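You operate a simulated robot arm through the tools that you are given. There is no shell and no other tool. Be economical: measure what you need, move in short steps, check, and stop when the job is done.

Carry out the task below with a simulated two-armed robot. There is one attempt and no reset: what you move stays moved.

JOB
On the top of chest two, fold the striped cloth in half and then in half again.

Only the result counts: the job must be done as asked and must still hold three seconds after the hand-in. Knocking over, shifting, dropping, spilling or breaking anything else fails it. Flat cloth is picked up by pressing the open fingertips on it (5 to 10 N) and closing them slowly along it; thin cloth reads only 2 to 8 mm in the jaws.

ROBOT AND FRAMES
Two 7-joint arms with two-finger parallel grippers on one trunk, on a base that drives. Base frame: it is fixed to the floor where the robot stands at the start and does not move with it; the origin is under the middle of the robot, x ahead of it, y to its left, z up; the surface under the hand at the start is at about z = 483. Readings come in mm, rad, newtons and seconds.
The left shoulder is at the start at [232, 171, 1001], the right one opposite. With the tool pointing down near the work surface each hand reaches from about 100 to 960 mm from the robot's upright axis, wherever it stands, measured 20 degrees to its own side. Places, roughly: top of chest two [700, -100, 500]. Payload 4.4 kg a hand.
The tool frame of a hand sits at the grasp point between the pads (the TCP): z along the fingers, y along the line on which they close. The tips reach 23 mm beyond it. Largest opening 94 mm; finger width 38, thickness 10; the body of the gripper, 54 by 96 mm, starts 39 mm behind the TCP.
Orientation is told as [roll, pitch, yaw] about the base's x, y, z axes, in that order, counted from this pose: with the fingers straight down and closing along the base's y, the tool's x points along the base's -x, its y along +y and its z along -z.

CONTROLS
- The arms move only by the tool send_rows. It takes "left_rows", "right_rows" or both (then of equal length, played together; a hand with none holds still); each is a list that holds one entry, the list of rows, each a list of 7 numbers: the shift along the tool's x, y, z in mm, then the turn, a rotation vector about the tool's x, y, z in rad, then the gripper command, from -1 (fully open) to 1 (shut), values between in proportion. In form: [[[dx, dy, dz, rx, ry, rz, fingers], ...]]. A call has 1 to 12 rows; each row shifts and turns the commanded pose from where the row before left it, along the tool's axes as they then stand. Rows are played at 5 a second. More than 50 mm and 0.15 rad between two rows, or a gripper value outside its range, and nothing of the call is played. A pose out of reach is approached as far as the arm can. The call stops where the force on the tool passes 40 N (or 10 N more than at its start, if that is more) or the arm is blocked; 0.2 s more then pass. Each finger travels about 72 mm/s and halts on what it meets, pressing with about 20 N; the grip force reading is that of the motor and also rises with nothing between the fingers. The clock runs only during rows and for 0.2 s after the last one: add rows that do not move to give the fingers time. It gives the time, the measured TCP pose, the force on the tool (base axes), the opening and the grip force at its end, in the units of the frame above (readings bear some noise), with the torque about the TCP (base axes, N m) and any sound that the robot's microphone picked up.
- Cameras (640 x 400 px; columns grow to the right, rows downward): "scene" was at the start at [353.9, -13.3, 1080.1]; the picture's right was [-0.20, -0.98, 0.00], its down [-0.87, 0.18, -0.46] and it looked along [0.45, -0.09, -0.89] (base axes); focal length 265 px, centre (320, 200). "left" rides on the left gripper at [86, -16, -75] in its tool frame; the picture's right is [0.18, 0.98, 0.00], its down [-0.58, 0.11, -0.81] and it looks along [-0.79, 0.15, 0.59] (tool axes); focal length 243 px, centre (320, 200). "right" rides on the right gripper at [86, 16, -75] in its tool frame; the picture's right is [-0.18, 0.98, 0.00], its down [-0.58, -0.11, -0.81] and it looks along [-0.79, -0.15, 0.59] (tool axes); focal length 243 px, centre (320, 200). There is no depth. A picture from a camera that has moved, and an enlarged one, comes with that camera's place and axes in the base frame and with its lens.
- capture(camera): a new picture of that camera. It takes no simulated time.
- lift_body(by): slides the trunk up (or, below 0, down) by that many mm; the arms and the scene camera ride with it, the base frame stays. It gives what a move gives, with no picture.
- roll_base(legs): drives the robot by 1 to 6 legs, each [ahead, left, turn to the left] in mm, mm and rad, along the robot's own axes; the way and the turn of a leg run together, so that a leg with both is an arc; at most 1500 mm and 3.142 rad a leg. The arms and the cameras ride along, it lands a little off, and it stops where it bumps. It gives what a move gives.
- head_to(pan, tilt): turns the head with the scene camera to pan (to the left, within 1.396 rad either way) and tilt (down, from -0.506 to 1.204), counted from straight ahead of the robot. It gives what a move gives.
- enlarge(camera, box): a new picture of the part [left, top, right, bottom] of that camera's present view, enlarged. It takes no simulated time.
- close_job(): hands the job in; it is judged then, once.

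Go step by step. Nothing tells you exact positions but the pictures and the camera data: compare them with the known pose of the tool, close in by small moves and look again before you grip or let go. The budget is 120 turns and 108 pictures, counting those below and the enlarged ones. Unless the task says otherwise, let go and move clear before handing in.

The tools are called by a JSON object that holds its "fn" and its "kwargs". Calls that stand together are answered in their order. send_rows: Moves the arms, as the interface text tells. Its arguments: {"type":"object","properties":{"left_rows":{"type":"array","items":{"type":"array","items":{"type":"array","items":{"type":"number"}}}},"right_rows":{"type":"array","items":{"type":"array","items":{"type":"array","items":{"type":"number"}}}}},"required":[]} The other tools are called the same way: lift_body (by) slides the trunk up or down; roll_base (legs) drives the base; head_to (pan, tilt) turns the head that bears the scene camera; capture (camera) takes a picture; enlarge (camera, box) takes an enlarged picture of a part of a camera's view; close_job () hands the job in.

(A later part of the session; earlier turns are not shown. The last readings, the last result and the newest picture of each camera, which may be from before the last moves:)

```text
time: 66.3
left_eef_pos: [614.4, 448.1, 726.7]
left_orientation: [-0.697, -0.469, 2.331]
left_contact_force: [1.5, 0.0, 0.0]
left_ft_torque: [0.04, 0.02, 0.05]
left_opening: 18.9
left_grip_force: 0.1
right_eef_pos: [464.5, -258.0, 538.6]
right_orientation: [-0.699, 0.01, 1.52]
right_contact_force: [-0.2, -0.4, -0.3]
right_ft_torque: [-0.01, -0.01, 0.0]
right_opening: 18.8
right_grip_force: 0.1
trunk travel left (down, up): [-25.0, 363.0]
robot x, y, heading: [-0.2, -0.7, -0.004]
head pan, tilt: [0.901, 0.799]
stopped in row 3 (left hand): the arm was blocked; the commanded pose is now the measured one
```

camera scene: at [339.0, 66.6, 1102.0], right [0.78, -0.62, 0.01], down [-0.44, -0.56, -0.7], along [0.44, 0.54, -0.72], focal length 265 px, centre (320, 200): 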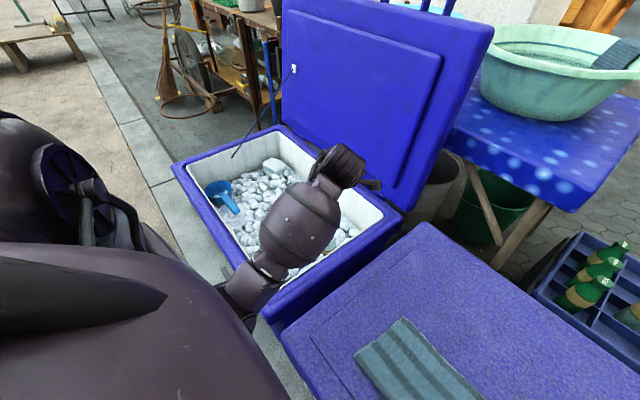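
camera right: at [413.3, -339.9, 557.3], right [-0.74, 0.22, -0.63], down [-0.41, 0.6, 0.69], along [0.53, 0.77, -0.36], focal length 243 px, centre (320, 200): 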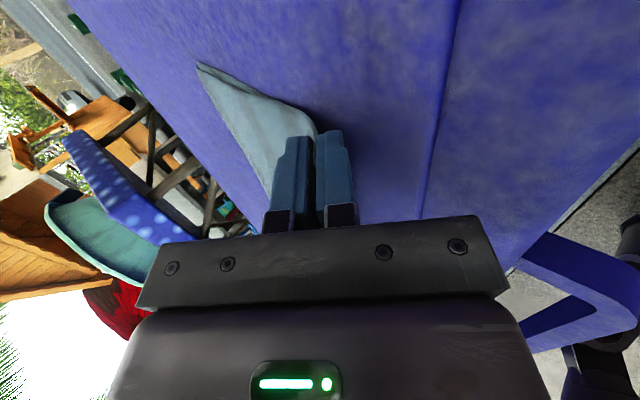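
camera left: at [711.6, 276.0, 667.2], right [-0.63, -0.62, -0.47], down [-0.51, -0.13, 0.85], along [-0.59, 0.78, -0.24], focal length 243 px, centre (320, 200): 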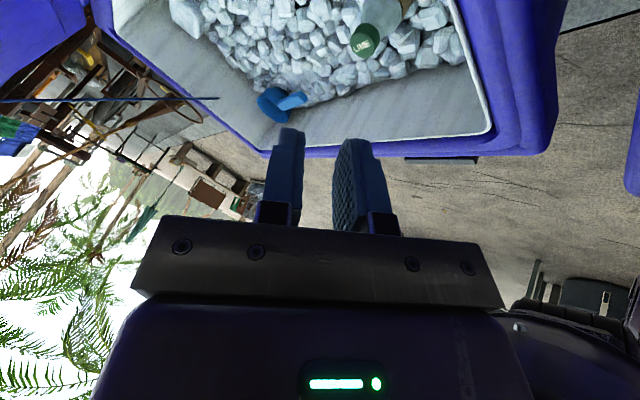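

{"fn": "send_rows", "kwargs": {"left_rows": [[[0, 0, 0, 0, 0, 0, 0.6], [0, 0, 0, 0, 0, 0.03, 0.6], [0, 0, 0, 0, 0, 0.03, 0.6], [0, 0, 0, 0, 0, 0.03, 0.6], [0, 0, 0, 0, 0, 0.03, 0.6], [0, 0, 0, 0, 0, 0.03, 0.6], [0, 0, 0, 0, 0, 0.03, 0.6], [0, 0, 0, 0, 0, 0.03, 0.6], [0, 0, 0, 0, 0, 0.03, 0.6], [0, 0, 0, 0, 0, 0.03, 0.6]]]}}

```text
time: 68.7
left_eef_pos: [599.1, 462.5, 783.3]
left_orientation: [-0.666, -0.686, 2.152]
left_contact_force: [0.1, -0.1, 0.5]
left_ft_torque: [0.0, -0.03, -0.05]
left_opening: 18.8
left_grip_force: 0.0
right_eef_pos: [462.6, -265.4, 564.2]
right_orientation: [-0.75, -0.007, 1.519]
right_contact_force: [-0.8, -0.2, -0.8]
right_ft_torque: [-0.06, 0.02, 0.02]
right_opening: 18.7
right_grip_force: 0.1
trunk travel left (down, up): [-25.0, 363.0]
robot x, y, heading: [4.2, -1.5, 0.002]
head pan, tilt: [0.901, 0.799]
stopped in row 10 (left hand): the arm was blocked; the commanded pose is now the measured one
```

{"fn": "capture", "kwargs": {"camera": "scene"}}

{"fn": "capture", "kwargs": {"camera": "left"}}

```text
51 pictures are left
camera scene: at [313.8, 48.8, 1118.6], right [0.78, -0.62, 0.01], down [-0.43, -0.55, -0.71], along [0.45, 0.55, -0.7], focal length 265 px, centre (320, 200)
```

scene: 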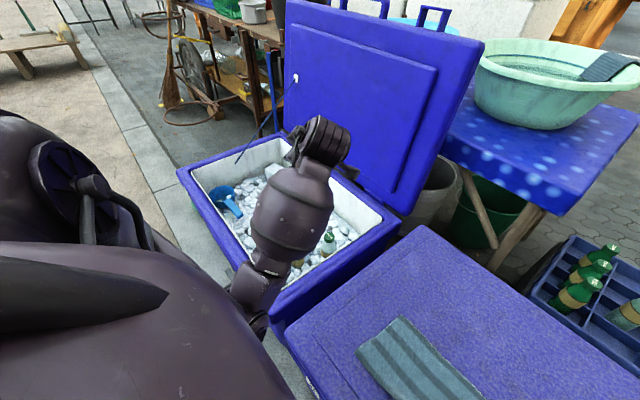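

```text
50 pictures are left
camera left: at [632.0, 352.7, 781.3], right [-0.78, -0.22, -0.59], down [-0.54, -0.24, 0.81], along [-0.32, 0.94, 0.07], focal length 243 px, centre (320, 200)
```

left: 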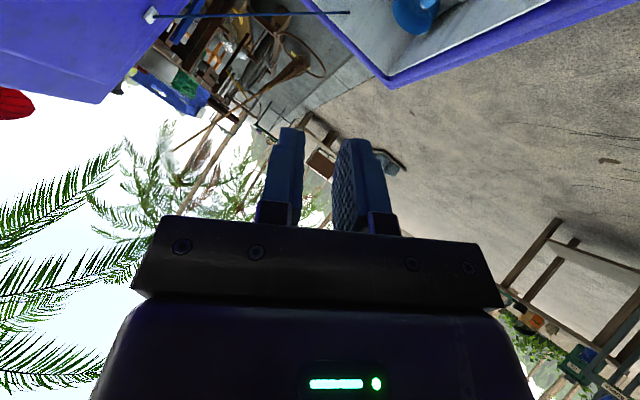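

The head camera has risen, so the left forearm is pressing on the ice-box rim and tipping the body. Raising the trunk should lift both arms clear.

{"fn": "lift_body", "kwargs": {"by": 120}}

{"fn": "capture", "kwargs": {"camera": "scene"}}

```text
time: 70.0
left_eef_pos: [608.3, 525.1, 929.6]
left_orientation: [-0.801, -0.782, 2.292]
left_contact_force: [0.8, 0.5, -0.5]
left_ft_torque: [0.0, 0.02, -0.03]
left_opening: 19.0
left_grip_force: 0.1
right_eef_pos: [471.3, -257.5, 665.5]
right_orientation: [-0.727, 0.005, 1.522]
right_contact_force: [-0.6, -0.4, 0.3]
right_ft_torque: [-0.02, -0.02, -0.01]
right_opening: 18.7
right_grip_force: 0.1
trunk travel left (down, up): [-139.0, 250.0]
robot x, y, heading: [-0.2, 0.0, 0.001]
head pan, tilt: [0.901, 0.799]
stopped: the arm was blocked; the commanded pose is now the measured one
```

```text
49 pictures are left
camera scene: at [238.5, 62.2, 1243.4], right [0.78, -0.62, 0.0], down [-0.45, -0.56, -0.7], along [0.43, 0.55, -0.72], focal length 265 px, centre (320, 200)
```

scene: 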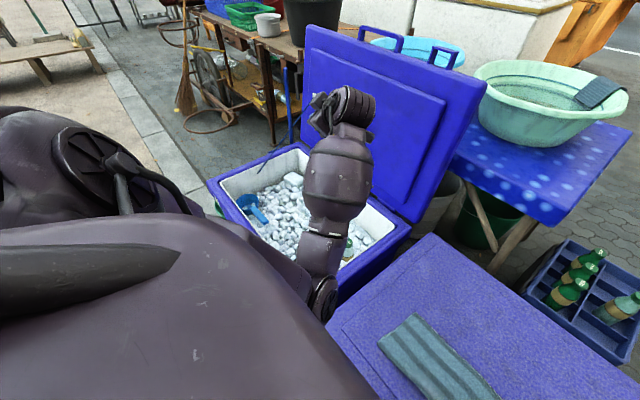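

{"fn": "send_rows", "kwargs": {"left_rows": [[[0, 0, 0, 0, 0, 0, 0.6], [0, 0, 0, 0.0278, 0.0767, 0.1159, 0.6], [0, 0, 0, 0.0278, 0.0767, 0.1159, 0.6], [0, 0, 0, 0.0278, 0.0767, 0.1159, 0.6], [0, 0, 0, 0.0278, 0.0767, 0.1159, 0.6], [0, 0, 0, 0.0278, 0.0767, 0.1159, 0.6], [0, 0, 0, 0, 0, 0, 0.6]]]}}

{"fn": "capture", "kwargs": {"camera": "scene"}}

```text
time: 71.6
left_eef_pos: [608.7, 523.1, 927.0]
left_orientation: [-0.231, -0.741, 1.293]
left_contact_force: [0.0, 0.8, -0.3]
left_ft_torque: [-0.01, 0.0, 0.0]
left_opening: 18.8
left_grip_force: 0.0
right_eef_pos: [470.4, -258.6, 662.9]
right_orientation: [-0.724, 0.004, 1.519]
right_contact_force: [0.3, -1.3, 0.2]
right_ft_torque: [0.0, -0.04, 0.01]
right_opening: 19.0
right_grip_force: 0.0
trunk travel left (down, up): [-139.0, 250.0]
robot x, y, heading: [2.7, 2.0, -0.004]
head pan, tilt: [0.901, 0.799]
```

```text
48 pictures are left
camera scene: at [238.6, 62.3, 1243.0], right [0.78, -0.62, 0.0], down [-0.45, -0.56, -0.7], along [0.43, 0.55, -0.72], focal length 265 px, centre (320, 200)
```

scene: 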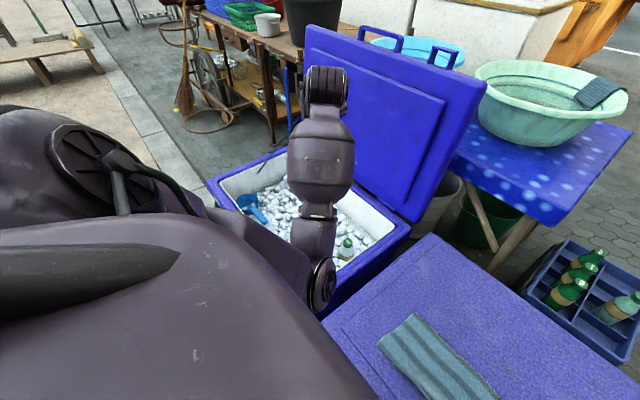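

The arm is free and obeying again. I'll finish levelling the hand.

{"fn": "send_rows", "kwargs": {"left_rows": [[[0, 0, 0, 0.0278, 0.0767, 0.1159, 0.6], [0, 0, 0, 0.0278, 0.0767, 0.1159, 0.6], [0, 0, 0, 0.0278, 0.0767, 0.1159, 0.6], [0, 0, 0, 0.0278, 0.0767, 0.1159, 0.6], [0, 0, 0, 0.0278, 0.0767, 0.1159, 0.6], [0, 0, 0, 0.0278, 0.0767, 0.1159, 0.6], [0, 0, 0, 0.0278, 0.0767, 0.1159, 0.6], [0, 0, 0, 0.0278, 0.0767, 0.1159, 0.6], [0, 0, 0, 0.0278, 0.0767, 0.1159, 0.6], [0, 0, 0, 0.0278, 0.0767, 0.1159, 0.6]]], "right_rows": [[[0, 0, -5, -0.1, 0, 0, 0.6], [0, 0, 0, -0.1, 0, 0, 0.6], [0, 0, 0, -0.1, 0, 0, 0.6], [0, -10, 0, -0.1, 0, 0, 0.6], [0, -10, 0, -0.1, 0, 0, 0.6], [0, -10, 0, -0.1, 0, 0, 0.6], [0, -10, 0, -0.12, 0, 0, 0.6], [0, -10, 0, 0, 0, 0, 0.6], [0, -10, 0, 0, 0, 0, 0.6], [0, 0, 0, 0, 0, 0, 0.6]]]}}

{"fn": "head_to", "kwargs": {"pan": 0.2, "tilt": 0.9}}

{"fn": "capture", "kwargs": {"camera": "scene"}}

```text
time: 73.8
left_eef_pos: [608.3, 523.3, 926.7]
left_orientation: [-0.01, 0.003, -0.002]
left_contact_force: [-1.0, -0.1, 0.2]
left_ft_torque: [-0.03, 0.0, -0.03]
left_opening: 18.7
left_grip_force: 0.0
right_eef_pos: [525.4, -259.9, 678.3]
right_orientation: [-0.004, 0.006, 1.52]
right_contact_force: [-0.6, 0.2, 0.2]
right_ft_torque: [-0.02, 0.03, 0.01]
right_opening: 18.9
right_grip_force: 0.0
trunk travel left (down, up): [-139.0, 250.0]
robot x, y, heading: [0.8, -2.8, -0.003]
head pan, tilt: [0.901, 0.799]
```

```text
time: 74.9
left_eef_pos: [607.7, 523.8, 924.9]
left_orientation: [-0.009, 0.001, 0.001]
left_contact_force: [-0.4, -0.3, 0.4]
left_ft_torque: [-0.03, 0.0, 0.01]
left_opening: 18.9
left_grip_force: 0.1
right_eef_pos: [525.4, -260.6, 678.2]
right_orientation: [-0.006, 0.005, 1.521]
right_contact_force: [-0.2, 0.3, -0.2]
right_ft_torque: [-0.02, 0.01, -0.01]
right_opening: 19.0
right_grip_force: 0.0
trunk travel left (down, up): [-139.0, 250.0]
robot x, y, heading: [-5.9, -1.8, -0.003]
head pan, tilt: [0.201, 0.901]
```

```text
47 pictures are left
camera scene: at [262.5, 14.1, 1235.1], right [0.2, -0.98, 0.0], down [-0.77, -0.16, -0.62], along [0.61, 0.12, -0.78], focal length 265 px, centre (320, 200)
```

scene: 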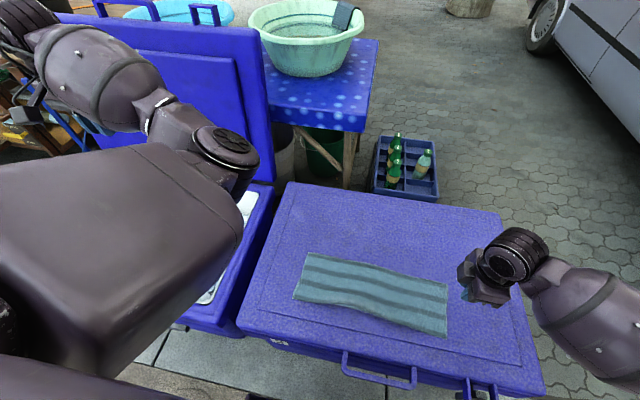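

Everything is intact and the folded strip lies flat. With the trunk raised for clearance, I'll bring the left hand in and yaw the right hand toward +π.

{"fn": "send_rows", "kwargs": {"left_rows": [[[6, -39, 15, 0, 0, 0, 0.6], [6, -39, 22, 0, 0, 0, 0.6], [6, -39, 22, 0, 0, 0, 0.6], [6, -39, 22, 0, 0, 0, 0.6], [6, -39, 22, 0, 0, 0, 0.6], [6, -39, 22, 0, 0, 0, 0.6], [6, -39, 22, 0, 0, 0, 0.6], [6, -39, 22, 0, 0, 0, 0.6], [6, -39, 22, 0, 0, 0, 0.6], [6, -39, 22, 0, 0, 0, 0.6], [0, 0, 0, 0, 0, 0, 0.6]]], "right_rows": [[[0, 0, 0, 0, 0, -0.1418, 0.6], [0, 0, 0, 0, 0, -0.1418, 0.6], [0, 0, 0, 0, 0, -0.1418, 0.6], [0, 0, 0, 0, 0, -0.1418, 0.6], [0, 0, 0, 0, 0, -0.1418, 0.6], [0, 0, 0, 0, 0, -0.1418, 0.6], [0, 0, 0, 0, 0, -0.1418, 0.6], [0, 0, 0, 0, 0, -0.1418, 0.6], [0, 0, 0, 0, 0, -0.1418, 0.6], [0, 0, 0, 0, 0, -0.1418, 0.6], [0, 0, 0, 0, 0, -0.1418, 0.6]]]}}

{"fn": "head_to", "kwargs": {"pan": -0.1, "tilt": 1.0}}

{"fn": "capture", "kwargs": {"camera": "scene"}}

```text
time: 76.0
left_eef_pos: [607.9, 433.5, 930.2]
left_orientation: [0.04, -0.191, 0.146]
left_contact_force: [-0.4, 0.0, -0.4]
left_ft_torque: [-0.01, 0.03, -0.01]
left_opening: 18.6
left_grip_force: 0.1
right_eef_pos: [524.1, -259.2, 677.6]
right_orientation: [-0.002, 0.006, 2.13]
right_contact_force: [0.3, 0.3, -0.8]
right_ft_torque: [-0.03, -0.01, 0.01]
right_opening: 19.0
right_grip_force: 0.0
trunk travel left (down, up): [-139.0, 250.0]
robot x, y, heading: [-1.0, 2.6, -0.003]
head pan, tilt: [0.201, 0.901]
stopped in row 5 (left hand): the arm was blocked; the commanded pose is now the measured one
```

```text
time: 76.8
left_eef_pos: [607.8, 433.7, 928.4]
left_orientation: [0.039, -0.19, 0.147]
left_contact_force: [0.7, 0.5, 0.1]
left_ft_torque: [0.02, 0.0, -0.03]
left_opening: 18.9
left_grip_force: 0.0
right_eef_pos: [524.7, -260.6, 678.8]
right_orientation: [0.0, 0.008, 2.132]
right_contact_force: [-0.4, 0.0, -0.2]
right_ft_torque: [-0.01, -0.01, -0.03]
right_opening: 18.7
right_grip_force: 0.1
trunk travel left (down, up): [-139.0, 250.0]
robot x, y, heading: [1.6, -1.6, -0.001]
head pan, tilt: [-0.099, 1.0]
```

```text
46 pictures are left
camera scene: at [257.8, -7.9, 1227.9], right [-0.1, -1.0, 0.0], down [-0.84, 0.08, -0.54], along [0.54, -0.05, -0.84], focal length 265 px, centre (320, 200)
```

scene: 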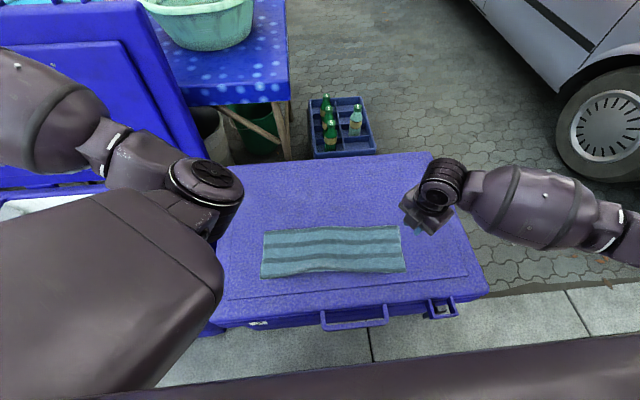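

The left elbow has flipped inward. I'll try extending that hand forward and up to straighten the arm, then fold it back the right way, while the right hand continues its yaw.

{"fn": "send_rows", "kwargs": {"left_rows": [[[-25, -10, -30, 0, 0, 0, 0.6], [-25, -10, -30, 0, 0, 0, 0.6], [-25, -10, -30, 0, 0, 0, 0.6], [-25, -10, -30, 0, 0, 0, 0.6], [-25, -10, -30, 0, 0, 0, 0.6], [-25, -10, -30, 0, 0, 0, 0.6], [-25, -10, -30, 0, 0, 0, 0.6], [-25, -10, -30, 0, 0, 0, 0.6]]], "right_rows": [[[0, 0, 0, 0, 0, -0.1358, 0.6], [0, 0, 0, 0, 0, -0.1358, 0.6], [0, 0, 0, 0, 0, -0.1358, 0.6], [0, 0, 0, 0, 0, -0.1358, 0.6], [0, 0, 0, 0, 0, -0.1358, 0.6], [0, 0, 0, 0, 0, -0.1358, 0.6], [0, 0, 0, 0, 0, -0.1358, 0.6], [0, 0, 0, 0, 0, 0, 0.6]]]}}

{"fn": "capture", "kwargs": {"camera": "scene"}}

```text
time: 78.6
left_eef_pos: [770.7, 366.2, 1198.9]
left_orientation: [0.035, -0.187, 0.145]
left_contact_force: [-0.1, -0.5, 0.6]
left_ft_torque: [0.0, 0.01, 0.01]
left_opening: 18.7
left_grip_force: 0.0
right_eef_pos: [524.6, -259.9, 678.3]
right_orientation: [0.005, 0.003, 3.084]
right_contact_force: [0.3, 0.3, 1.0]
right_ft_torque: [-0.01, -0.02, 0.0]
right_opening: 19.0
right_grip_force: 0.1
trunk travel left (down, up): [-139.0, 250.0]
robot x, y, heading: [1.9, 2.5, -0.005]
head pan, tilt: [-0.099, 1.0]
```

```text
45 pictures are left
camera scene: at [257.1, -8.0, 1228.1], right [-0.1, -0.99, 0.0], down [-0.84, 0.08, -0.54], along [0.54, -0.05, -0.84], focal length 265 px, centre (320, 200)
```

scene: 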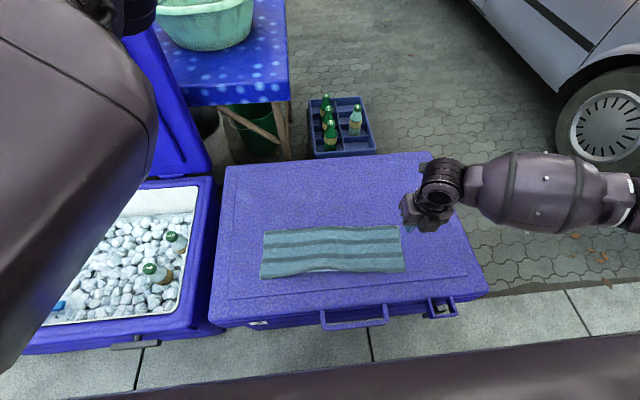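

{"fn": "send_rows", "kwargs": {"left_rows": [[[-30, -30, 0, 0, 0, 0, 0.6], [-30, -30, 0, 0, 0, 0, 0.6], [-30, -30, 0, 0, 0, 0, 0.6], [-30, -30, 0, 0, 0.05, 0.05, 0.6], [-30, -20, 0, 0, 0.05, 0.05, 0.6], [0, 0, 0, 0, 0.05, 0.05, 0.6]]]}}

{"fn": "head_to", "kwargs": {"pan": 0.3, "tilt": 0.5}}

{"fn": "capture", "kwargs": {"camera": "scene"}}

```text
time: 80.0
left_eef_pos: [875.5, 242.7, 1208.0]
left_orientation: [0.049, -0.061, 0.028]
left_contact_force: [0.6, 0.5, -0.3]
left_ft_torque: [-0.03, -0.02, -0.01]
left_opening: 18.6
left_grip_force: 0.0
left hand out of reach, approached as far as the arm can: row 4, 5, 6
right_eef_pos: [524.8, -259.9, 679.5]
right_orientation: [0.004, 0.006, 3.083]
right_contact_force: [0.0, 0.4, 1.0]
right_ft_torque: [0.04, 0.02, -0.01]
right_opening: 18.8
right_grip_force: 0.1
trunk travel left (down, up): [-139.0, 250.0]
robot x, y, heading: [-0.1, 0.5, 0.001]
head pan, tilt: [-0.099, 1.0]
```

```text
time: 80.9
left_eef_pos: [877.8, 243.1, 1205.5]
left_orientation: [0.052, -0.057, 0.024]
left_contact_force: [0.1, -0.3, -0.4]
left_ft_torque: [0.0, 0.01, -0.02]
left_opening: 18.8
left_grip_force: 0.1
right_eef_pos: [524.8, -261.2, 679.2]
right_orientation: [0.005, 0.003, 3.082]
right_contact_force: [-0.3, -0.2, 0.3]
right_ft_torque: [0.0, 0.0, 0.02]
right_opening: 18.8
right_grip_force: 0.0
trunk travel left (down, up): [-139.0, 250.0]
robot x, y, heading: [3.2, -0.0, -0.003]
head pan, tilt: [0.3, 0.499]
```

```text
44 pictures are left
camera scene: at [275.4, 25.8, 1268.9], right [0.29, -0.96, 0.0], down [-0.46, -0.14, -0.88], along [0.84, 0.26, -0.48], focal length 265 px, centre (320, 200)
```

scene: 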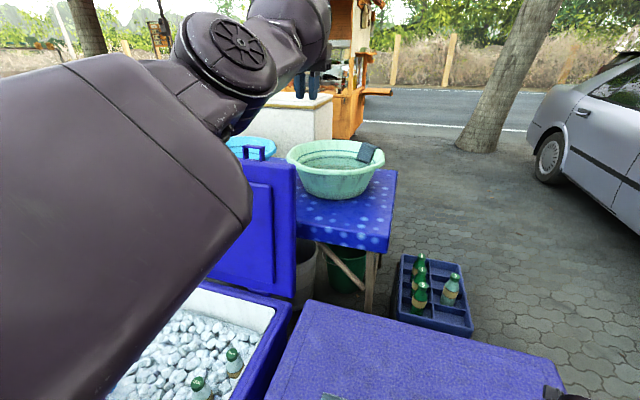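

{"fn": "send_rows", "kwargs": {"left_rows": [[[19, -15, 25, 0, 0, 0, 0.6], [19, -15, 30, 0, 0, 0, 0.6], [19, -15, 30, 0, 0, 0, 0.6], [19, -12, 34, 0, 0, 0, 0.6], [19, -10, 34, 0, 0, 0, 0.6], [19, -10, 34, 0, 0, 0, 0.6], [19, -10, 34, 0, 0, 0, 0.6], [19, -10, 34, 0, 0, 0, 0.6], [19, -10, 34, 0, 0, 0, 0.6], [19, -5, 34, 0, 0, 0, 0.6], [0, 0, 0, 0, 0, 0, 0.6]]]}}

{"fn": "head_to", "kwargs": {"pan": -0.1, "tilt": 1.0}}

{"fn": "capture", "kwargs": {"camera": "scene"}}

```text
time: 82.0
left_eef_pos: [806.6, 290.1, 1105.8]
left_orientation: [0.051, -0.075, 0.159]
left_contact_force: [0.6, 0.5, -0.3]
left_ft_torque: [0.01, -0.02, -0.01]
left_opening: 18.8
left_grip_force: 0.0
right_eef_pos: [524.6, -259.0, 677.9]
right_orientation: [0.004, 0.004, 3.082]
right_contact_force: [0.5, 0.6, 0.9]
right_ft_torque: [-0.01, -0.03, 0.02]
right_opening: 18.8
right_grip_force: 0.0
trunk travel left (down, up): [-139.0, 250.0]
robot x, y, heading: [-1.5, 0.8, 0.001]
head pan, tilt: [0.3, 0.499]
stopped in row 5 (left hand): the arm was blocked; the commanded pose is now the measured one
```

```text
time: 82.9
left_eef_pos: [805.0, 288.7, 1107.0]
left_orientation: [0.052, -0.075, 0.159]
left_contact_force: [-0.2, 0.7, -0.5]
left_ft_torque: [-0.05, 0.02, 0.03]
left_opening: 18.8
left_grip_force: 0.1
right_eef_pos: [525.0, -260.5, 678.0]
right_orientation: [0.006, 0.006, 3.083]
right_contact_force: [0.2, -0.9, 0.6]
right_ft_torque: [0.05, 0.02, -0.01]
right_opening: 19.1
right_grip_force: 0.0
trunk travel left (down, up): [-139.0, 250.0]
robot x, y, heading: [-1.5, -0.6, 0.003]
head pan, tilt: [-0.099, 1.0]
```

```text
43 pictures are left
camera scene: at [257.8, -7.7, 1227.9], right [-0.1, -1.0, 0.0], down [-0.84, 0.08, -0.54], along [0.54, -0.05, -0.84], focal length 265 px, centre (320, 200)
```

scene: 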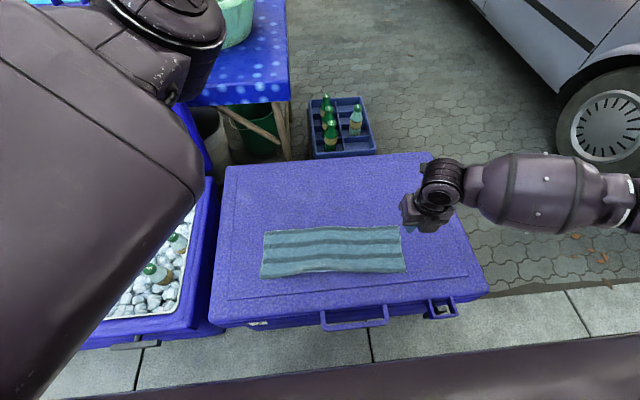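

The left arm stays in an awkward branch, but it's parked high and clear, so I'll leave it. I'll do the second fold with the right hand alone, pinching the centre of the strip's midline. First I'll bring its yaw back to about 0.

{"fn": "send_rows", "kwargs": {"right_rows": [[[0, 0, 0, 0, 0, 0.1431, 0.15], [0, 0, 0, 0, 0, 0.1431, 0.15], [0, 0, 0, 0, 0, 0.1431, 0.15], [0, 0, 0, 0, 0, 0.1431, 0.15], [0, 0, 0, 0, 0, 0.1431, 0.15], [0, 0, 0, 0, 0, 0.1431, 0.15], [0, 0, 0, 0, 0, 0.1431, 0.15], [0, 0, 0, 0, 0, 0.1431, 0.15], [0, 0, 0, 0, 0, 0.1431, 0.15], [0, 0, 0, 0, 0, 0.1431, 0.15], [0, 0, 0, 0, 0, 0.1431, 0.15], [0, 0, 0, 0, 0, 0.1431, 0.15]]]}}

{"fn": "send_rows", "kwargs": {"right_rows": [[[0, 0, 0, 0, 0, 0.1431, -0.28], [0, 0, 0, 0, 0, 0.1431, -0.28], [0, 0, 0, 0, 0, 0.1431, -0.28], [0, 0, 0, 0, 0, 0.1431, -0.28], [0, 0, 0, 0, 0, 0.1431, -0.28], [0, 0, 0, 0, 0, 0.1431, -0.28], [0, 0, 0, 0, 0, 0.1431, -0.28], [0, 0, 0, 0, 0, 0.1431, -0.28], [0, 0, 0, 0, 0, 0.1431, -0.28], [0, 0, 0, 0, 0, 0.1431, -0.28], [0, 0, 0, 0, 0, 0, -0.28]]]}}

{"fn": "send_rows", "kwargs": {"right_rows": [[[-3, 38, 10, 0, 0, 0, -0.28], [-3, 38, 20, 0, 0, 0, -0.28], [-3, 38, 22, 0, 0, 0, -0.28], [-3, 38, 22, 0, 0, 0, -0.28], [-2, 37, 22, 0, 0, 0, -0.28], [0, 0, 22, 0, 0, 0, -0.28], [0, 0, 0, 0, 0, 0, -0.28]]]}}

{"fn": "capture", "kwargs": {"camera": "scene"}}

{"fn": "capture", "kwargs": {"camera": "right"}}

```text
time: 85.5
left_eef_pos: [806.1, 287.8, 1106.6]
left_orientation: [0.05, -0.075, 0.16]
left_contact_force: [-0.1, 0.7, -0.1]
left_ft_torque: [0.0, 0.03, 0.0]
left_opening: 18.6
left_grip_force: 0.1
right_eef_pos: [525.1, -259.6, 678.0]
right_orientation: [-0.006, 0.004, 1.363]
right_contact_force: [-0.3, -0.1, 0.0]
right_ft_torque: [0.03, -0.01, 0.01]
right_opening: 39.8
right_grip_force: 0.2
trunk travel left (down, up): [-139.0, 250.0]
robot x, y, heading: [-0.6, 2.8, -0.002]
head pan, tilt: [-0.099, 1.0]
```

```text
time: 87.9
left_eef_pos: [805.3, 288.7, 1106.4]
left_orientation: [0.05, -0.077, 0.16]
left_contact_force: [0.3, -0.2, -0.6]
left_ft_torque: [-0.02, 0.0, 0.01]
left_opening: 18.8
left_grip_force: 0.1
right_eef_pos: [524.5, -260.6, 678.8]
right_orientation: [-0.006, -0.004, -0.068]
right_contact_force: [-0.5, 1.6, 0.0]
right_ft_torque: [-0.02, -0.01, 0.0]
right_opening: 60.2
right_grip_force: 0.1
trunk travel left (down, up): [-139.0, 250.0]
robot x, y, heading: [-1.7, 0.5, -0.005]
head pan, tilt: [-0.099, 1.0]
```

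```text
time: 89.5
left_eef_pos: [805.3, 289.0, 1108.6]
left_orientation: [0.051, -0.076, 0.16]
left_contact_force: [0.0, 1.0, -0.3]
left_ft_torque: [0.03, 0.01, 0.02]
left_opening: 19.0
left_grip_force: 0.2
right_eef_pos: [552.2, -73.3, 559.5]
right_orientation: [-0.005, -0.005, -0.066]
right_contact_force: [0.9, -0.6, 0.1]
right_ft_torque: [0.0, -0.02, -0.02]
right_opening: 60.1
right_grip_force: 0.1
trunk travel left (down, up): [-139.0, 250.0]
robot x, y, heading: [-3.0, 0.4, -0.0]
head pan, tilt: [-0.099, 1.0]
```

```text
42 pictures are left
camera scene: at [257.6, -7.7, 1227.9], right [-0.1, -0.99, 0.0], down [-0.84, 0.08, -0.54], along [0.54, -0.05, -0.84], focal length 265 px, centre (320, 200)
```

scene: 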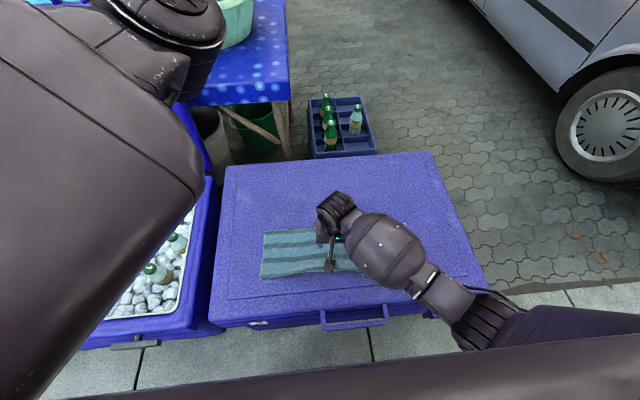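

```text
41 pictures are left
camera right: at [466.6, -52.0, 632.3], right [0.25, 0.97, 0.0], down [0.57, -0.14, 0.81], along [0.78, -0.2, -0.59], focal length 243 px, centre (320, 200)
```

right: 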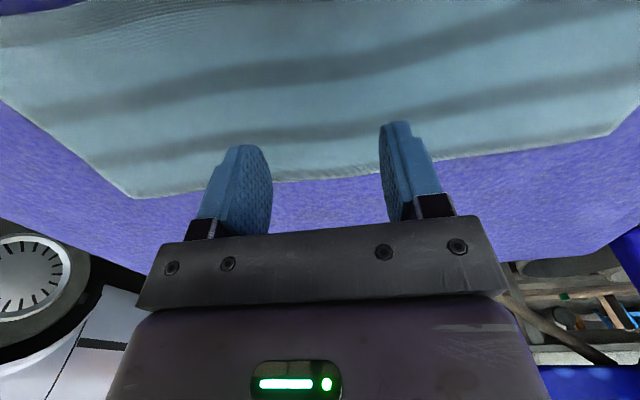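

The hand is centred over the strip's midline near (551,-73). I'll open a bit wider for two layers and lower to contact.

{"fn": "send_rows", "kwargs": {"right_rows": [[[0, 0, 20, 0, 0, 0, -0.6], [0, 0, 20, 0, 0, 0, -0.6], [0, 0, 5, 0, 0, 0, -0.6], [0, 0, 2, 0, 0, 0, -0.6], [0, 0, 1.5, 0, 0, 0, -0.6], [0, 0, 0, 0, 0, 0, -0.6]]]}}

```text
time: 90.9
left_eef_pos: [806.5, 287.6, 1107.0]
left_orientation: [0.05, -0.075, 0.159]
left_contact_force: [0.6, 1.0, -0.7]
left_ft_torque: [-0.01, -0.03, 0.0]
left_opening: 18.8
left_grip_force: 0.2
right_eef_pos: [551.9, -73.8, 509.8]
right_orientation: [-0.004, -0.005, -0.066]
right_contact_force: [-0.3, 0.5, 0.3]
right_ft_torque: [-0.03, -0.01, 0.01]
right_opening: 75.0
right_grip_force: 0.1
trunk travel left (down, up): [-139.0, 250.0]
robot x, y, heading: [1.5, 0.7, -0.001]
head pan, tilt: [-0.099, 1.0]
```

{"fn": "send_rows", "kwargs": {"right_rows": [[[0, 0, 1, 0, 0, 0, -0.6], [0, 0, 1, 0, 0, 0, -0.6], [0, 0, 0.7, 0, 0, 0, -0.6], [0, 0, 0, 0, 0, 0, -0.6]]]}}

```text
time: 91.9
left_eef_pos: [804.8, 288.3, 1108.4]
left_orientation: [0.051, -0.074, 0.16]
left_contact_force: [-0.2, -0.6, -1.3]
left_ft_torque: [0.0, 0.02, 0.0]
left_opening: 18.8
left_grip_force: 0.0
right_eef_pos: [552.6, -74.1, 508.3]
right_orientation: [-0.006, -0.008, -0.066]
right_contact_force: [-0.5, -2.6, 12.4]
right_ft_torque: [0.39, 0.04, 0.04]
right_opening: 74.4
right_grip_force: 0.0
trunk travel left (down, up): [-139.0, 250.0]
robot x, y, heading: [1.3, -0.9, 0.001]
head pan, tilt: [-0.099, 1.0]
```

{"fn": "send_rows", "kwargs": {"right_rows": [[[0, 0, 0, 0, 0, 0, -0.48], [0, 0, 0, 0, 0, 0, -0.36], [0, 0, 0, 0, 0, 0, -0.24], [0, 0, 0, 0, 0, 0, -0.12], [0, 0, 0, 0, 0, 0, 0], [0, 0, 0, 0, 0, 0, 0.12], [0, 0, 0, 0, 0, 0, 0.24], [0, 0, 0, 0, 0, 0, 0.34], [0, 0, 0, 0, 0, 0, 0.44], [0, 0, 0, 0, 0, 0, 0.54], [0, 0, 0, 0, 0, 0, 0.54]]]}}

{"fn": "capture", "kwargs": {"camera": "right"}}

{"fn": "enlarge", "kwargs": {"camera": "scene", "box": [220, 180, 460, 330]}}

```text
time: 94.3
left_eef_pos: [803.1, 288.3, 1107.2]
left_orientation: [0.048, -0.074, 0.158]
left_contact_force: [-0.4, -0.1, -0.1]
left_ft_torque: [0.0, -0.01, -0.02]
left_opening: 18.9
left_grip_force: 0.1
right_eef_pos: [552.1, -73.7, 508.9]
right_orientation: [-0.006, -0.007, -0.068]
right_contact_force: [-0.3, 0.4, 22.2]
right_ft_torque: [0.14, 0.05, 0.02]
right_opening: 21.0
right_grip_force: 0.0
trunk travel left (down, up): [-139.0, 250.0]
robot x, y, heading: [1.0, 0.4, 0.002]
head pan, tilt: [-0.099, 1.0]
```

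```text
40 pictures are left
camera right: at [465.8, -51.8, 581.5], right [0.25, 0.97, 0.0], down [0.57, -0.14, 0.81], along [0.78, -0.2, -0.59], focal length 243 px, centre (320, 200)
```

right: 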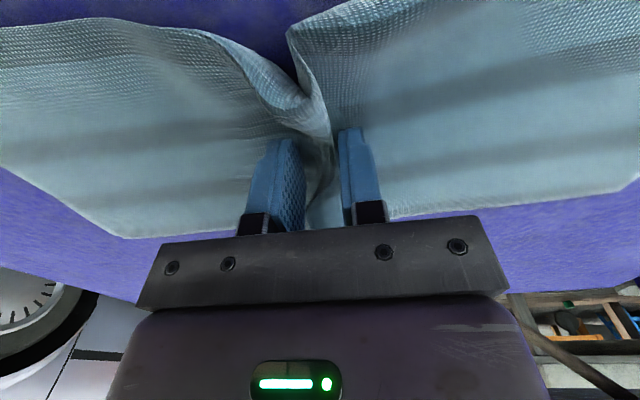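

```text
2.67 times, centred on (340, 255) of scene
camera zoom: at [256.3, -7.6, 1228.3], right [-0.1, -0.99, 0.0], down [-0.84, 0.08, -0.54], along [0.54, -0.05, -0.84], focal length 707 px, centre (267, 53)
```

zoom: 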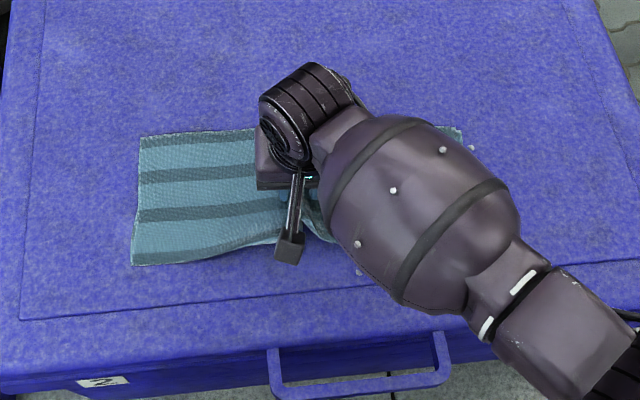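

A ridge has formed across the strip, and the near fold edge buckles with it. Closing fully now.

{"fn": "send_rows", "kwargs": {"right_rows": [[[0, 0, 0, 0, 0, 0, 0.66], [0, 0, 0, 0, 0, 0, 0.78], [0, 0, 0, 0, 0, 0, 0.9], [0, 0, 0, 0, 0, 0, 1], [0, 0, 0, 0, 0, 0, 1], [0, 0, -5, 0, 0, 0, 1], [0, 0, -10, 0, 0, 0, 1], [0, 0, -10, 0, 0, 0, 1], [0, 0, -10, 0, 0, 0, 1], [0, 0, -10, 0, 0, 0, 1], [0, 0, 0, 0, 0, 0, 1]]]}}

{"fn": "capture", "kwargs": {"camera": "right"}}

{"fn": "enlarge", "kwargs": {"camera": "scene", "box": [220, 180, 460, 330]}}

```text
time: 96.7
left_eef_pos: [805.8, 288.1, 1108.1]
left_orientation: [0.051, -0.075, 0.159]
left_contact_force: [0.9, 0.9, -0.4]
left_ft_torque: [0.02, 0.02, 0.01]
left_opening: 18.8
left_grip_force: 0.0
right_eef_pos: [552.2, -72.2, 552.4]
right_orientation: [-0.004, -0.005, -0.067]
right_contact_force: [-0.2, 0.2, 0.9]
right_ft_torque: [0.01, 0.0, 0.02]
right_opening: 3.1
right_grip_force: 20.1
trunk travel left (down, up): [-139.0, 250.0]
robot x, y, heading: [-0.2, 1.0, 0.001]
head pan, tilt: [-0.099, 1.0]
```

```text
38 pictures are left
camera right: at [466.2, -51.4, 625.8], right [0.25, 0.97, 0.0], down [0.57, -0.14, 0.81], along [0.78, -0.2, -0.59], focal length 243 px, centre (320, 200)
```

right: 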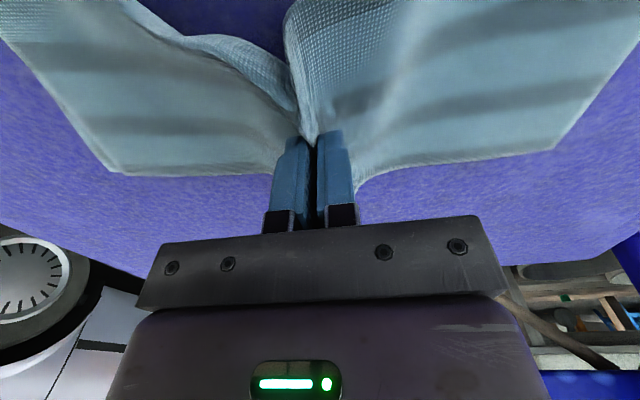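

```text
2.67 times, centred on (340, 255) of scene
camera zoom: at [257.9, -7.8, 1227.8], right [-0.1, -0.99, 0.0], down [-0.84, 0.08, -0.54], along [0.54, -0.05, -0.84], focal length 707 px, centre (267, 53)
```

zoom: 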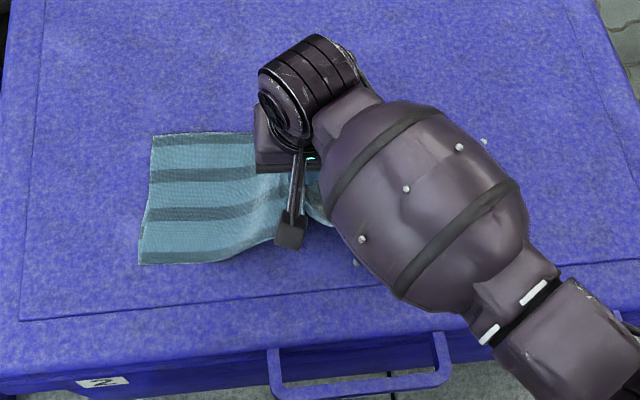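

{"fn": "send_rows", "kwargs": {"right_rows": [[[0, 0, -10, 0, 0, 0, 1], [0, 0, -10, 0, 0, 0, 1], [0, 0, -10, 0, 0, 0, 1], [0, 0, -10, 0, 0, 0, 1], [0, 0, -10, 0, 0, 0, 1], [0, 0, -10, 0, 0, 0, 1], [0, 0, 0, 0, 0, 0, 1]]]}}

{"fn": "capture", "kwargs": {"camera": "right"}}

{"fn": "capture", "kwargs": {"camera": "left"}}

{"fn": "enlarge", "kwargs": {"camera": "scene", "box": [220, 180, 460, 330]}}

```text
time: 98.3
left_eef_pos: [805.3, 287.9, 1107.1]
left_orientation: [0.049, -0.075, 0.159]
left_contact_force: [0.1, 0.1, -0.6]
left_ft_torque: [0.01, -0.02, -0.03]
left_opening: 18.9
left_grip_force: 0.1
right_eef_pos: [551.6, -72.6, 612.6]
right_orientation: [-0.005, -0.003, -0.066]
right_contact_force: [-0.2, 0.0, 0.1]
right_ft_torque: [0.0, 0.04, 0.02]
right_opening: 3.1
right_grip_force: 20.3
trunk travel left (down, up): [-139.0, 250.0]
robot x, y, heading: [0.3, -4.0, -0.002]
head pan, tilt: [-0.099, 1.0]
```

```text
36 pictures are left
camera right: at [466.1, -50.9, 685.9], right [0.25, 0.97, 0.0], down [0.57, -0.14, 0.81], along [0.78, -0.2, -0.59], focal length 243 px, centre (320, 200)
```

right: 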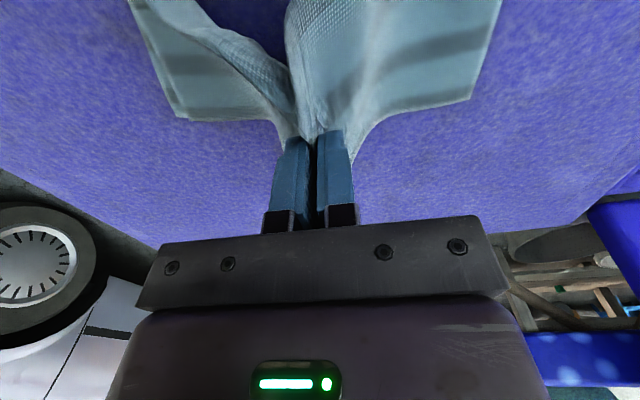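

```text
35 pictures are left
camera left: at [718.9, 254.9, 1174.0], right [-0.34, 0.94, 0.04], down [0.5, 0.15, 0.85], along [0.8, 0.31, -0.52], focal length 243 px, centre (320, 200)
```

left: 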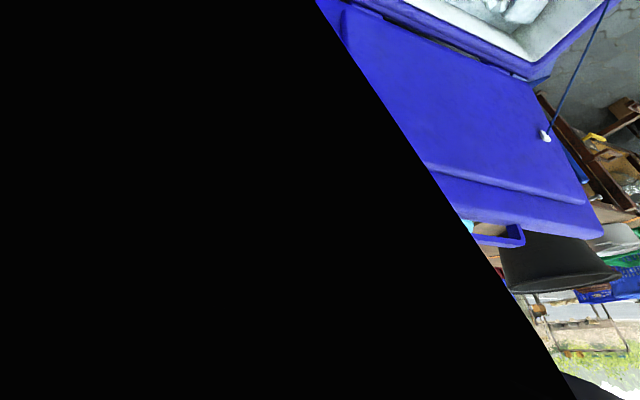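

```text
2.67 times, centred on (340, 255) of scene
camera zoom: at [257.8, -7.8, 1227.8], right [-0.1, -0.99, 0.0], down [-0.84, 0.08, -0.54], along [0.54, -0.05, -0.84], focal length 707 px, centre (267, 53)
```

zoom: 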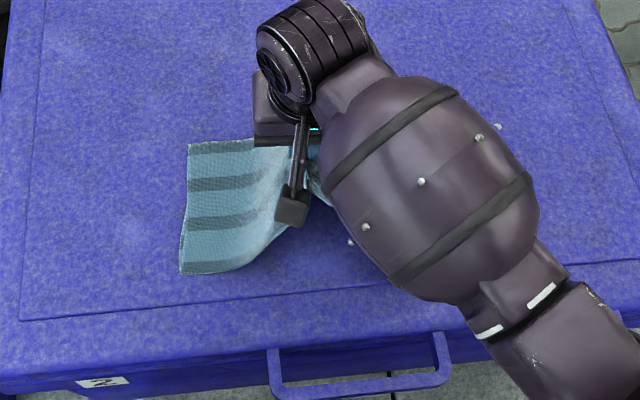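

The ends are drawing in together with nothing left on the table, so both layers seem to be coming up. I'll lift until it hangs free.

{"fn": "send_rows", "kwargs": {"right_rows": [[[0, 0, -10, 0, 0, 0, 1], [0, 0, -10, 0, 0, 0, 1], [0, 0, -10, 0, 0, 0, 1], [0, 0, -10, 0, 0, 0, 1], [0, 0, -10, 0, 0, 0, 1], [0, 0, -10, 0, 0, 0, 1], [0, 0, -10, 0, 0, 0, 1], [0, 0, -10, 0, 0, 0, 1], [0, 0, -10, 0, 0, 0, 1], [0, 0, 0, 0, 0, 0, 1], [0, 0, 0, 0, 0, 0, 1]]]}}

{"fn": "capture", "kwargs": {"camera": "right"}}

{"fn": "enlarge", "kwargs": {"camera": "scene", "box": [220, 160, 460, 310]}}

```text
time: 100.7
left_eef_pos: [806.0, 288.4, 1107.2]
left_orientation: [0.051, -0.074, 0.159]
left_contact_force: [0.4, -0.4, -0.5]
left_ft_torque: [0.0, 0.02, 0.0]
left_opening: 18.6
left_grip_force: 0.0
right_eef_pos: [552.5, -71.8, 703.8]
right_orientation: [-0.005, -0.005, -0.066]
right_contact_force: [0.1, 0.2, 0.0]
right_ft_torque: [-0.03, 0.0, 0.03]
right_opening: 3.0
right_grip_force: 19.9
trunk travel left (down, up): [-139.0, 250.0]
robot x, y, heading: [0.8, -0.9, 0.001]
head pan, tilt: [-0.099, 1.0]
```

```text
33 pictures are left
camera right: at [466.2, -50.4, 776.4], right [0.25, 0.97, 0.0], down [0.57, -0.14, 0.81], along [0.78, -0.2, -0.59], focal length 243 px, centre (320, 200)
```

right: 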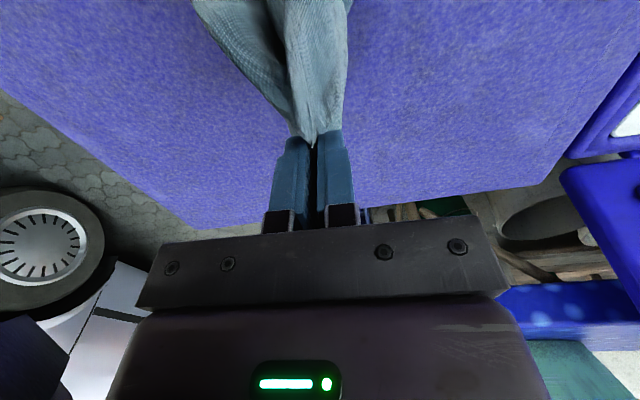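

```text
2.67 times, centred on (340, 235) of scene
camera zoom: at [257.8, -7.8, 1227.8], right [-0.1, -0.99, 0.0], down [-0.84, 0.08, -0.54], along [0.54, -0.05, -0.84], focal length 707 px, centre (267, 107)
```

zoom: 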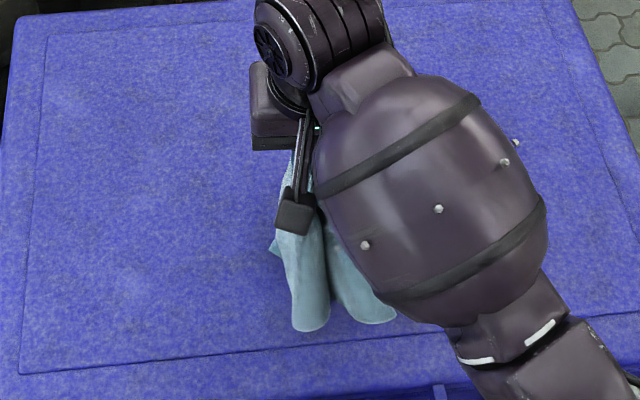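

It hangs folded from the new crease. I'll lower it to touch, then sweep right (-y) slowly with increasing tilt so both halves lay out to the left.

{"fn": "send_rows", "kwargs": {"right_rows": [[[0, 0, 7, 0, 0, 0, 1], [0, 0, 7, 0, 0, 0, 1], [0, 0, 7, 0, 0, 0, 1], [0, -11.3, 0.7, -0.025, 0, 0, 1], [0, -11.3, 0.7, -0.025, 0, 0, 1], [0, -11.3, 1.5, -0.025, 0, 0, 1], [0, -11.3, 1.5, -0.025, 0, 0, 1], [0, -11.1, 2.3, -0.025, 0, 0, 1], [0, -11.1, 2.3, -0.025, 0, 0, 1], [0, -11, 3, -0.025, 0, 0, 1], [0, -11, 3, -0.025, 0, 0, 1]]]}}

{"fn": "capture", "kwargs": {"camera": "right"}}

{"fn": "capture", "kwargs": {"camera": "scene"}}

```text
time: 103.1
left_eef_pos: [805.7, 287.9, 1106.7]
left_orientation: [0.052, -0.075, 0.158]
left_contact_force: [-0.3, 0.3, 0.3]
left_ft_torque: [-0.02, 0.02, -0.03]
left_opening: 19.0
left_grip_force: 0.1
right_eef_pos: [546.8, -159.3, 659.4]
right_orientation: [0.195, -0.003, -0.064]
right_contact_force: [-0.4, -0.9, -1.0]
right_ft_torque: [0.03, -0.01, 0.02]
right_opening: 3.1
right_grip_force: 19.6
trunk travel left (down, up): [-139.0, 250.0]
robot x, y, heading: [-0.5, -0.5, 0.001]
head pan, tilt: [-0.099, 1.0]
```

```text
31 pictures are left
camera right: at [459.3, -152.7, 734.3], right [0.25, 0.95, 0.19], down [0.56, -0.3, 0.77], along [0.79, -0.08, -0.61], focal length 243 px, centre (320, 200)
```

right: 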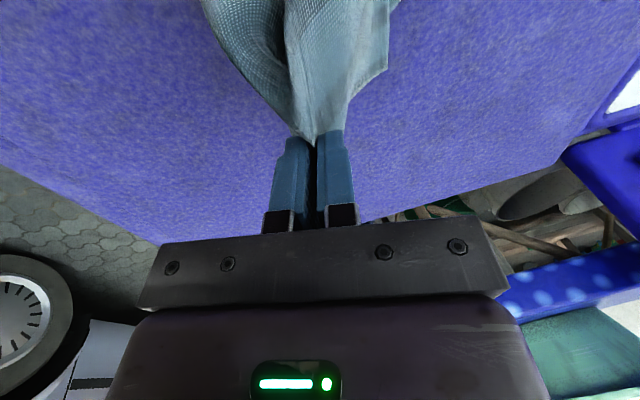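

```text
30 pictures are left
camera scene: at [257.8, -7.9, 1227.8], right [-0.1, -0.99, 0.0], down [-0.84, 0.08, -0.54], along [0.54, -0.05, -0.84], focal length 265 px, centre (320, 200)
```

scene: 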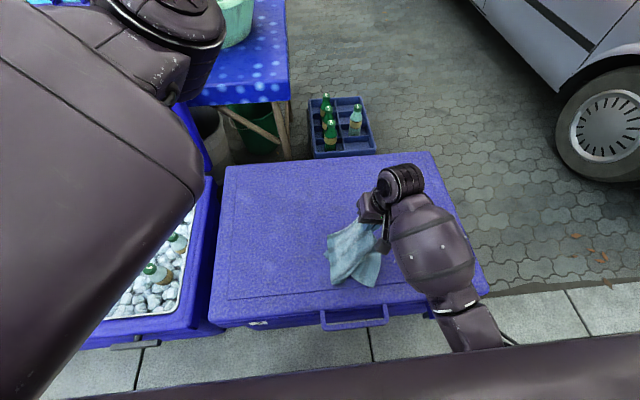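

Trailing left as planned. I'll continue the sweep.

{"fn": "send_rows", "kwargs": {"right_rows": [[[0, -10.7, 3.8, -0.025, 0, 0, 1], [0, -10.7, 3.8, -0.025, 0, 0, 1], [0, -10.3, 4.5, -0.025, 0, 0, 1], [0, -10.3, 4.5, -0.025, 0, 0, 1], [0, -10, 5.2, -0.025, 0, 0, 1], [0, -10, 5.2, -0.025, 0, 0, 1], [0, -9.5, 6, -0.025, 0, 0, 1], [0, -9.5, 6, -0.025, 0, 0, 1], [0, 0, 0, 0, 0, 0, 1]]]}}

{"fn": "enlarge", "kwargs": {"camera": "scene", "box": [240, 160, 480, 310]}}

{"fn": "capture", "kwargs": {"camera": "right"}}

```text
time: 105.1
left_eef_pos: [805.4, 287.7, 1107.8]
left_orientation: [0.052, -0.075, 0.158]
left_contact_force: [-0.2, -0.1, 0.8]
left_ft_torque: [0.01, 0.01, 0.0]
left_opening: 18.7
left_grip_force: 0.0
right_eef_pos: [541.6, -225.7, 600.9]
right_orientation: [0.394, -0.003, -0.068]
right_contact_force: [-0.5, 0.0, 0.1]
right_ft_torque: [-0.01, -0.01, 0.04]
right_opening: 3.3
right_grip_force: 20.7
trunk travel left (down, up): [-139.0, 250.0]
robot x, y, heading: [-1.3, -0.8, -0.0]
head pan, tilt: [-0.099, 1.0]
```

```text
2.67 times, centred on (360, 235) of scene
camera zoom: at [257.7, -7.7, 1227.9], right [-0.1, -0.99, 0.0], down [-0.84, 0.08, -0.54], along [0.54, -0.05, -0.84], focal length 707 px, centre (213, 107)
```

zoom: 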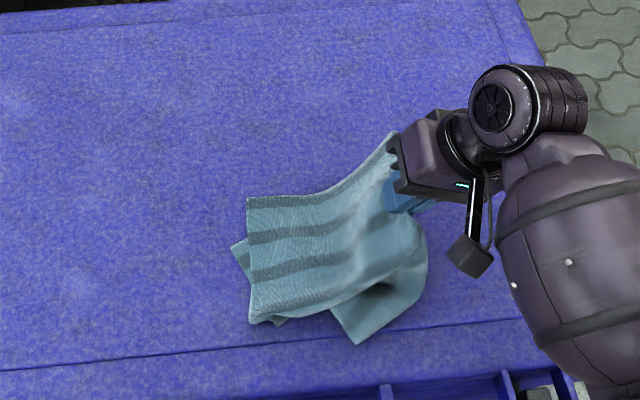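

```text
28 pictures are left
camera right: at [453.8, -234.6, 674.7], right [0.24, 0.89, 0.38], down [0.55, -0.45, 0.7], along [0.8, 0.04, -0.6], focal length 243 px, centre (320, 200)
```

right: 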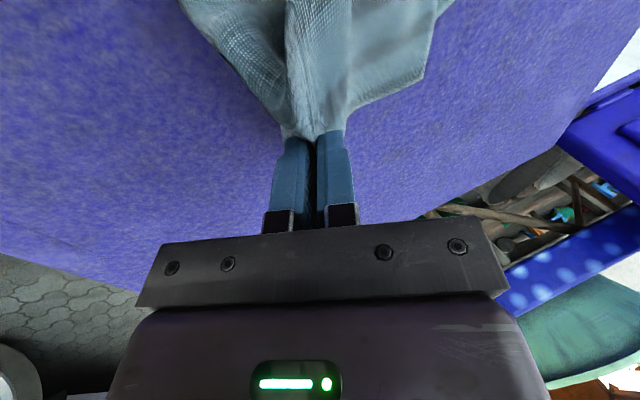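

The lower half is bowing out on the near side. I'll drag farther right at constant height so it trails out straight.

{"fn": "send_rows", "kwargs": {"right_rows": [[[0, -11.1, -4.6, 0, 0, 0, 1], [0, -11.1, -4.6, 0, 0, 0, 1], [0, -11.1, -4.6, 0, 0, 0, 1], [0, -11.1, -4.6, 0, 0, 0, 1], [0, -11.1, -4.6, 0, 0, 0, 1], [0, -11.1, -4.6, 0, 0, 0, 1], [0, 0, 0, 0, 0, 0, 1]]]}}

{"fn": "enlarge", "kwargs": {"camera": "scene", "box": [240, 160, 480, 310]}}

```text
time: 106.7
left_eef_pos: [804.9, 287.6, 1108.0]
left_orientation: [0.051, -0.077, 0.16]
left_contact_force: [-0.5, 0.1, -0.1]
left_ft_torque: [0.02, 0.0, 0.01]
left_opening: 18.7
left_grip_force: 0.1
right_eef_pos: [537.6, -297.2, 599.9]
right_orientation: [0.395, -0.003, -0.067]
right_contact_force: [-0.3, 0.2, -0.1]
right_ft_torque: [-0.03, -0.03, 0.02]
right_opening: 3.0
right_grip_force: 19.9
trunk travel left (down, up): [-139.0, 250.0]
robot x, y, heading: [0.7, 0.5, 0.004]
head pan, tilt: [-0.099, 1.0]
```

```text
2.67 times, centred on (360, 235) of scene
camera zoom: at [257.8, -7.7, 1227.8], right [-0.1, -0.99, 0.0], down [-0.84, 0.08, -0.54], along [0.54, -0.05, -0.84], focal length 707 px, centre (213, 107)
```

zoom: 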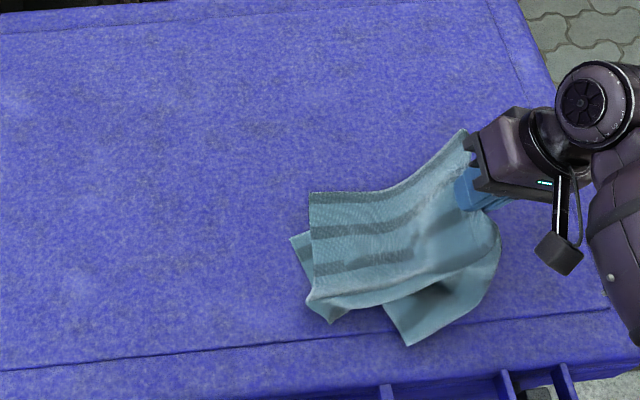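

The lower half's near corner is splayed out. I'll lift it clear, shift back left, and repeat with a longer drag while only the bottom edges touch, so both halves trail fully.

{"fn": "send_rows", "kwargs": {"right_rows": [[[0, 4.6, -11.1, 0, 0, 0, 1], [0, 8, -18, 0, 0, 0, 1], [0, 8, -18, 0, 0, 0, 1], [0, 8, -18, 0, 0, 0, 1], [0, 8, -18, 0, 0, 0, 1], [0, 23, 7, 0, 0, 0, 1], [0, 23, 9.7, 0, 0, 0, 1], [0, 23, 9.7, 0, 0, 0, 1], [0, 23, 9.7, 0, 0, 0, 1], [0, 23, 9.7, 0, 0, 0, 1], [0, 23, 9.7, 0, 0, 0, 1], [0, 0, 0, 0, 0, 0, 1]]]}}

{"fn": "enlarge", "kwargs": {"camera": "scene", "box": [240, 160, 480, 310]}}

```text
time: 109.3
left_eef_pos: [805.7, 288.4, 1106.2]
left_orientation: [0.05, -0.074, 0.159]
left_contact_force: [-0.3, 0.5, 0.5]
left_ft_torque: [-0.01, 0.03, 0.01]
left_opening: 18.8
left_grip_force: 0.1
right_eef_pos: [547.0, -148.1, 691.7]
right_orientation: [0.394, -0.006, -0.066]
right_contact_force: [-0.7, -0.4, -1.1]
right_ft_torque: [-0.02, 0.0, 0.0]
right_opening: 3.2
right_grip_force: 19.9
trunk travel left (down, up): [-139.0, 250.0]
robot x, y, heading: [-5.7, 1.1, -0.0]
head pan, tilt: [-0.099, 1.0]
```

```text
2.67 times, centred on (360, 235) of scene
camera zoom: at [257.7, -7.8, 1227.9], right [-0.1, -0.99, 0.0], down [-0.84, 0.08, -0.54], along [0.54, -0.05, -0.84], focal length 707 px, centre (213, 107)
```

zoom: 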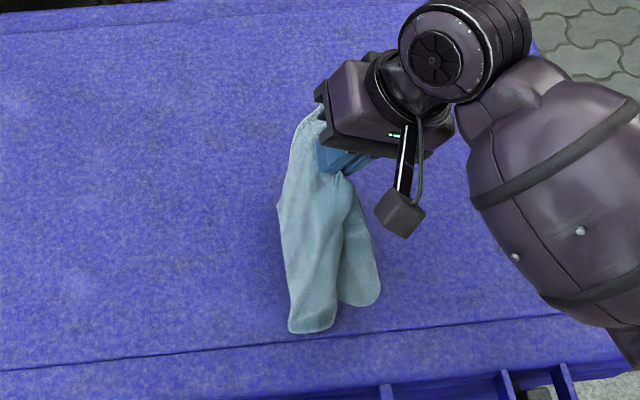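

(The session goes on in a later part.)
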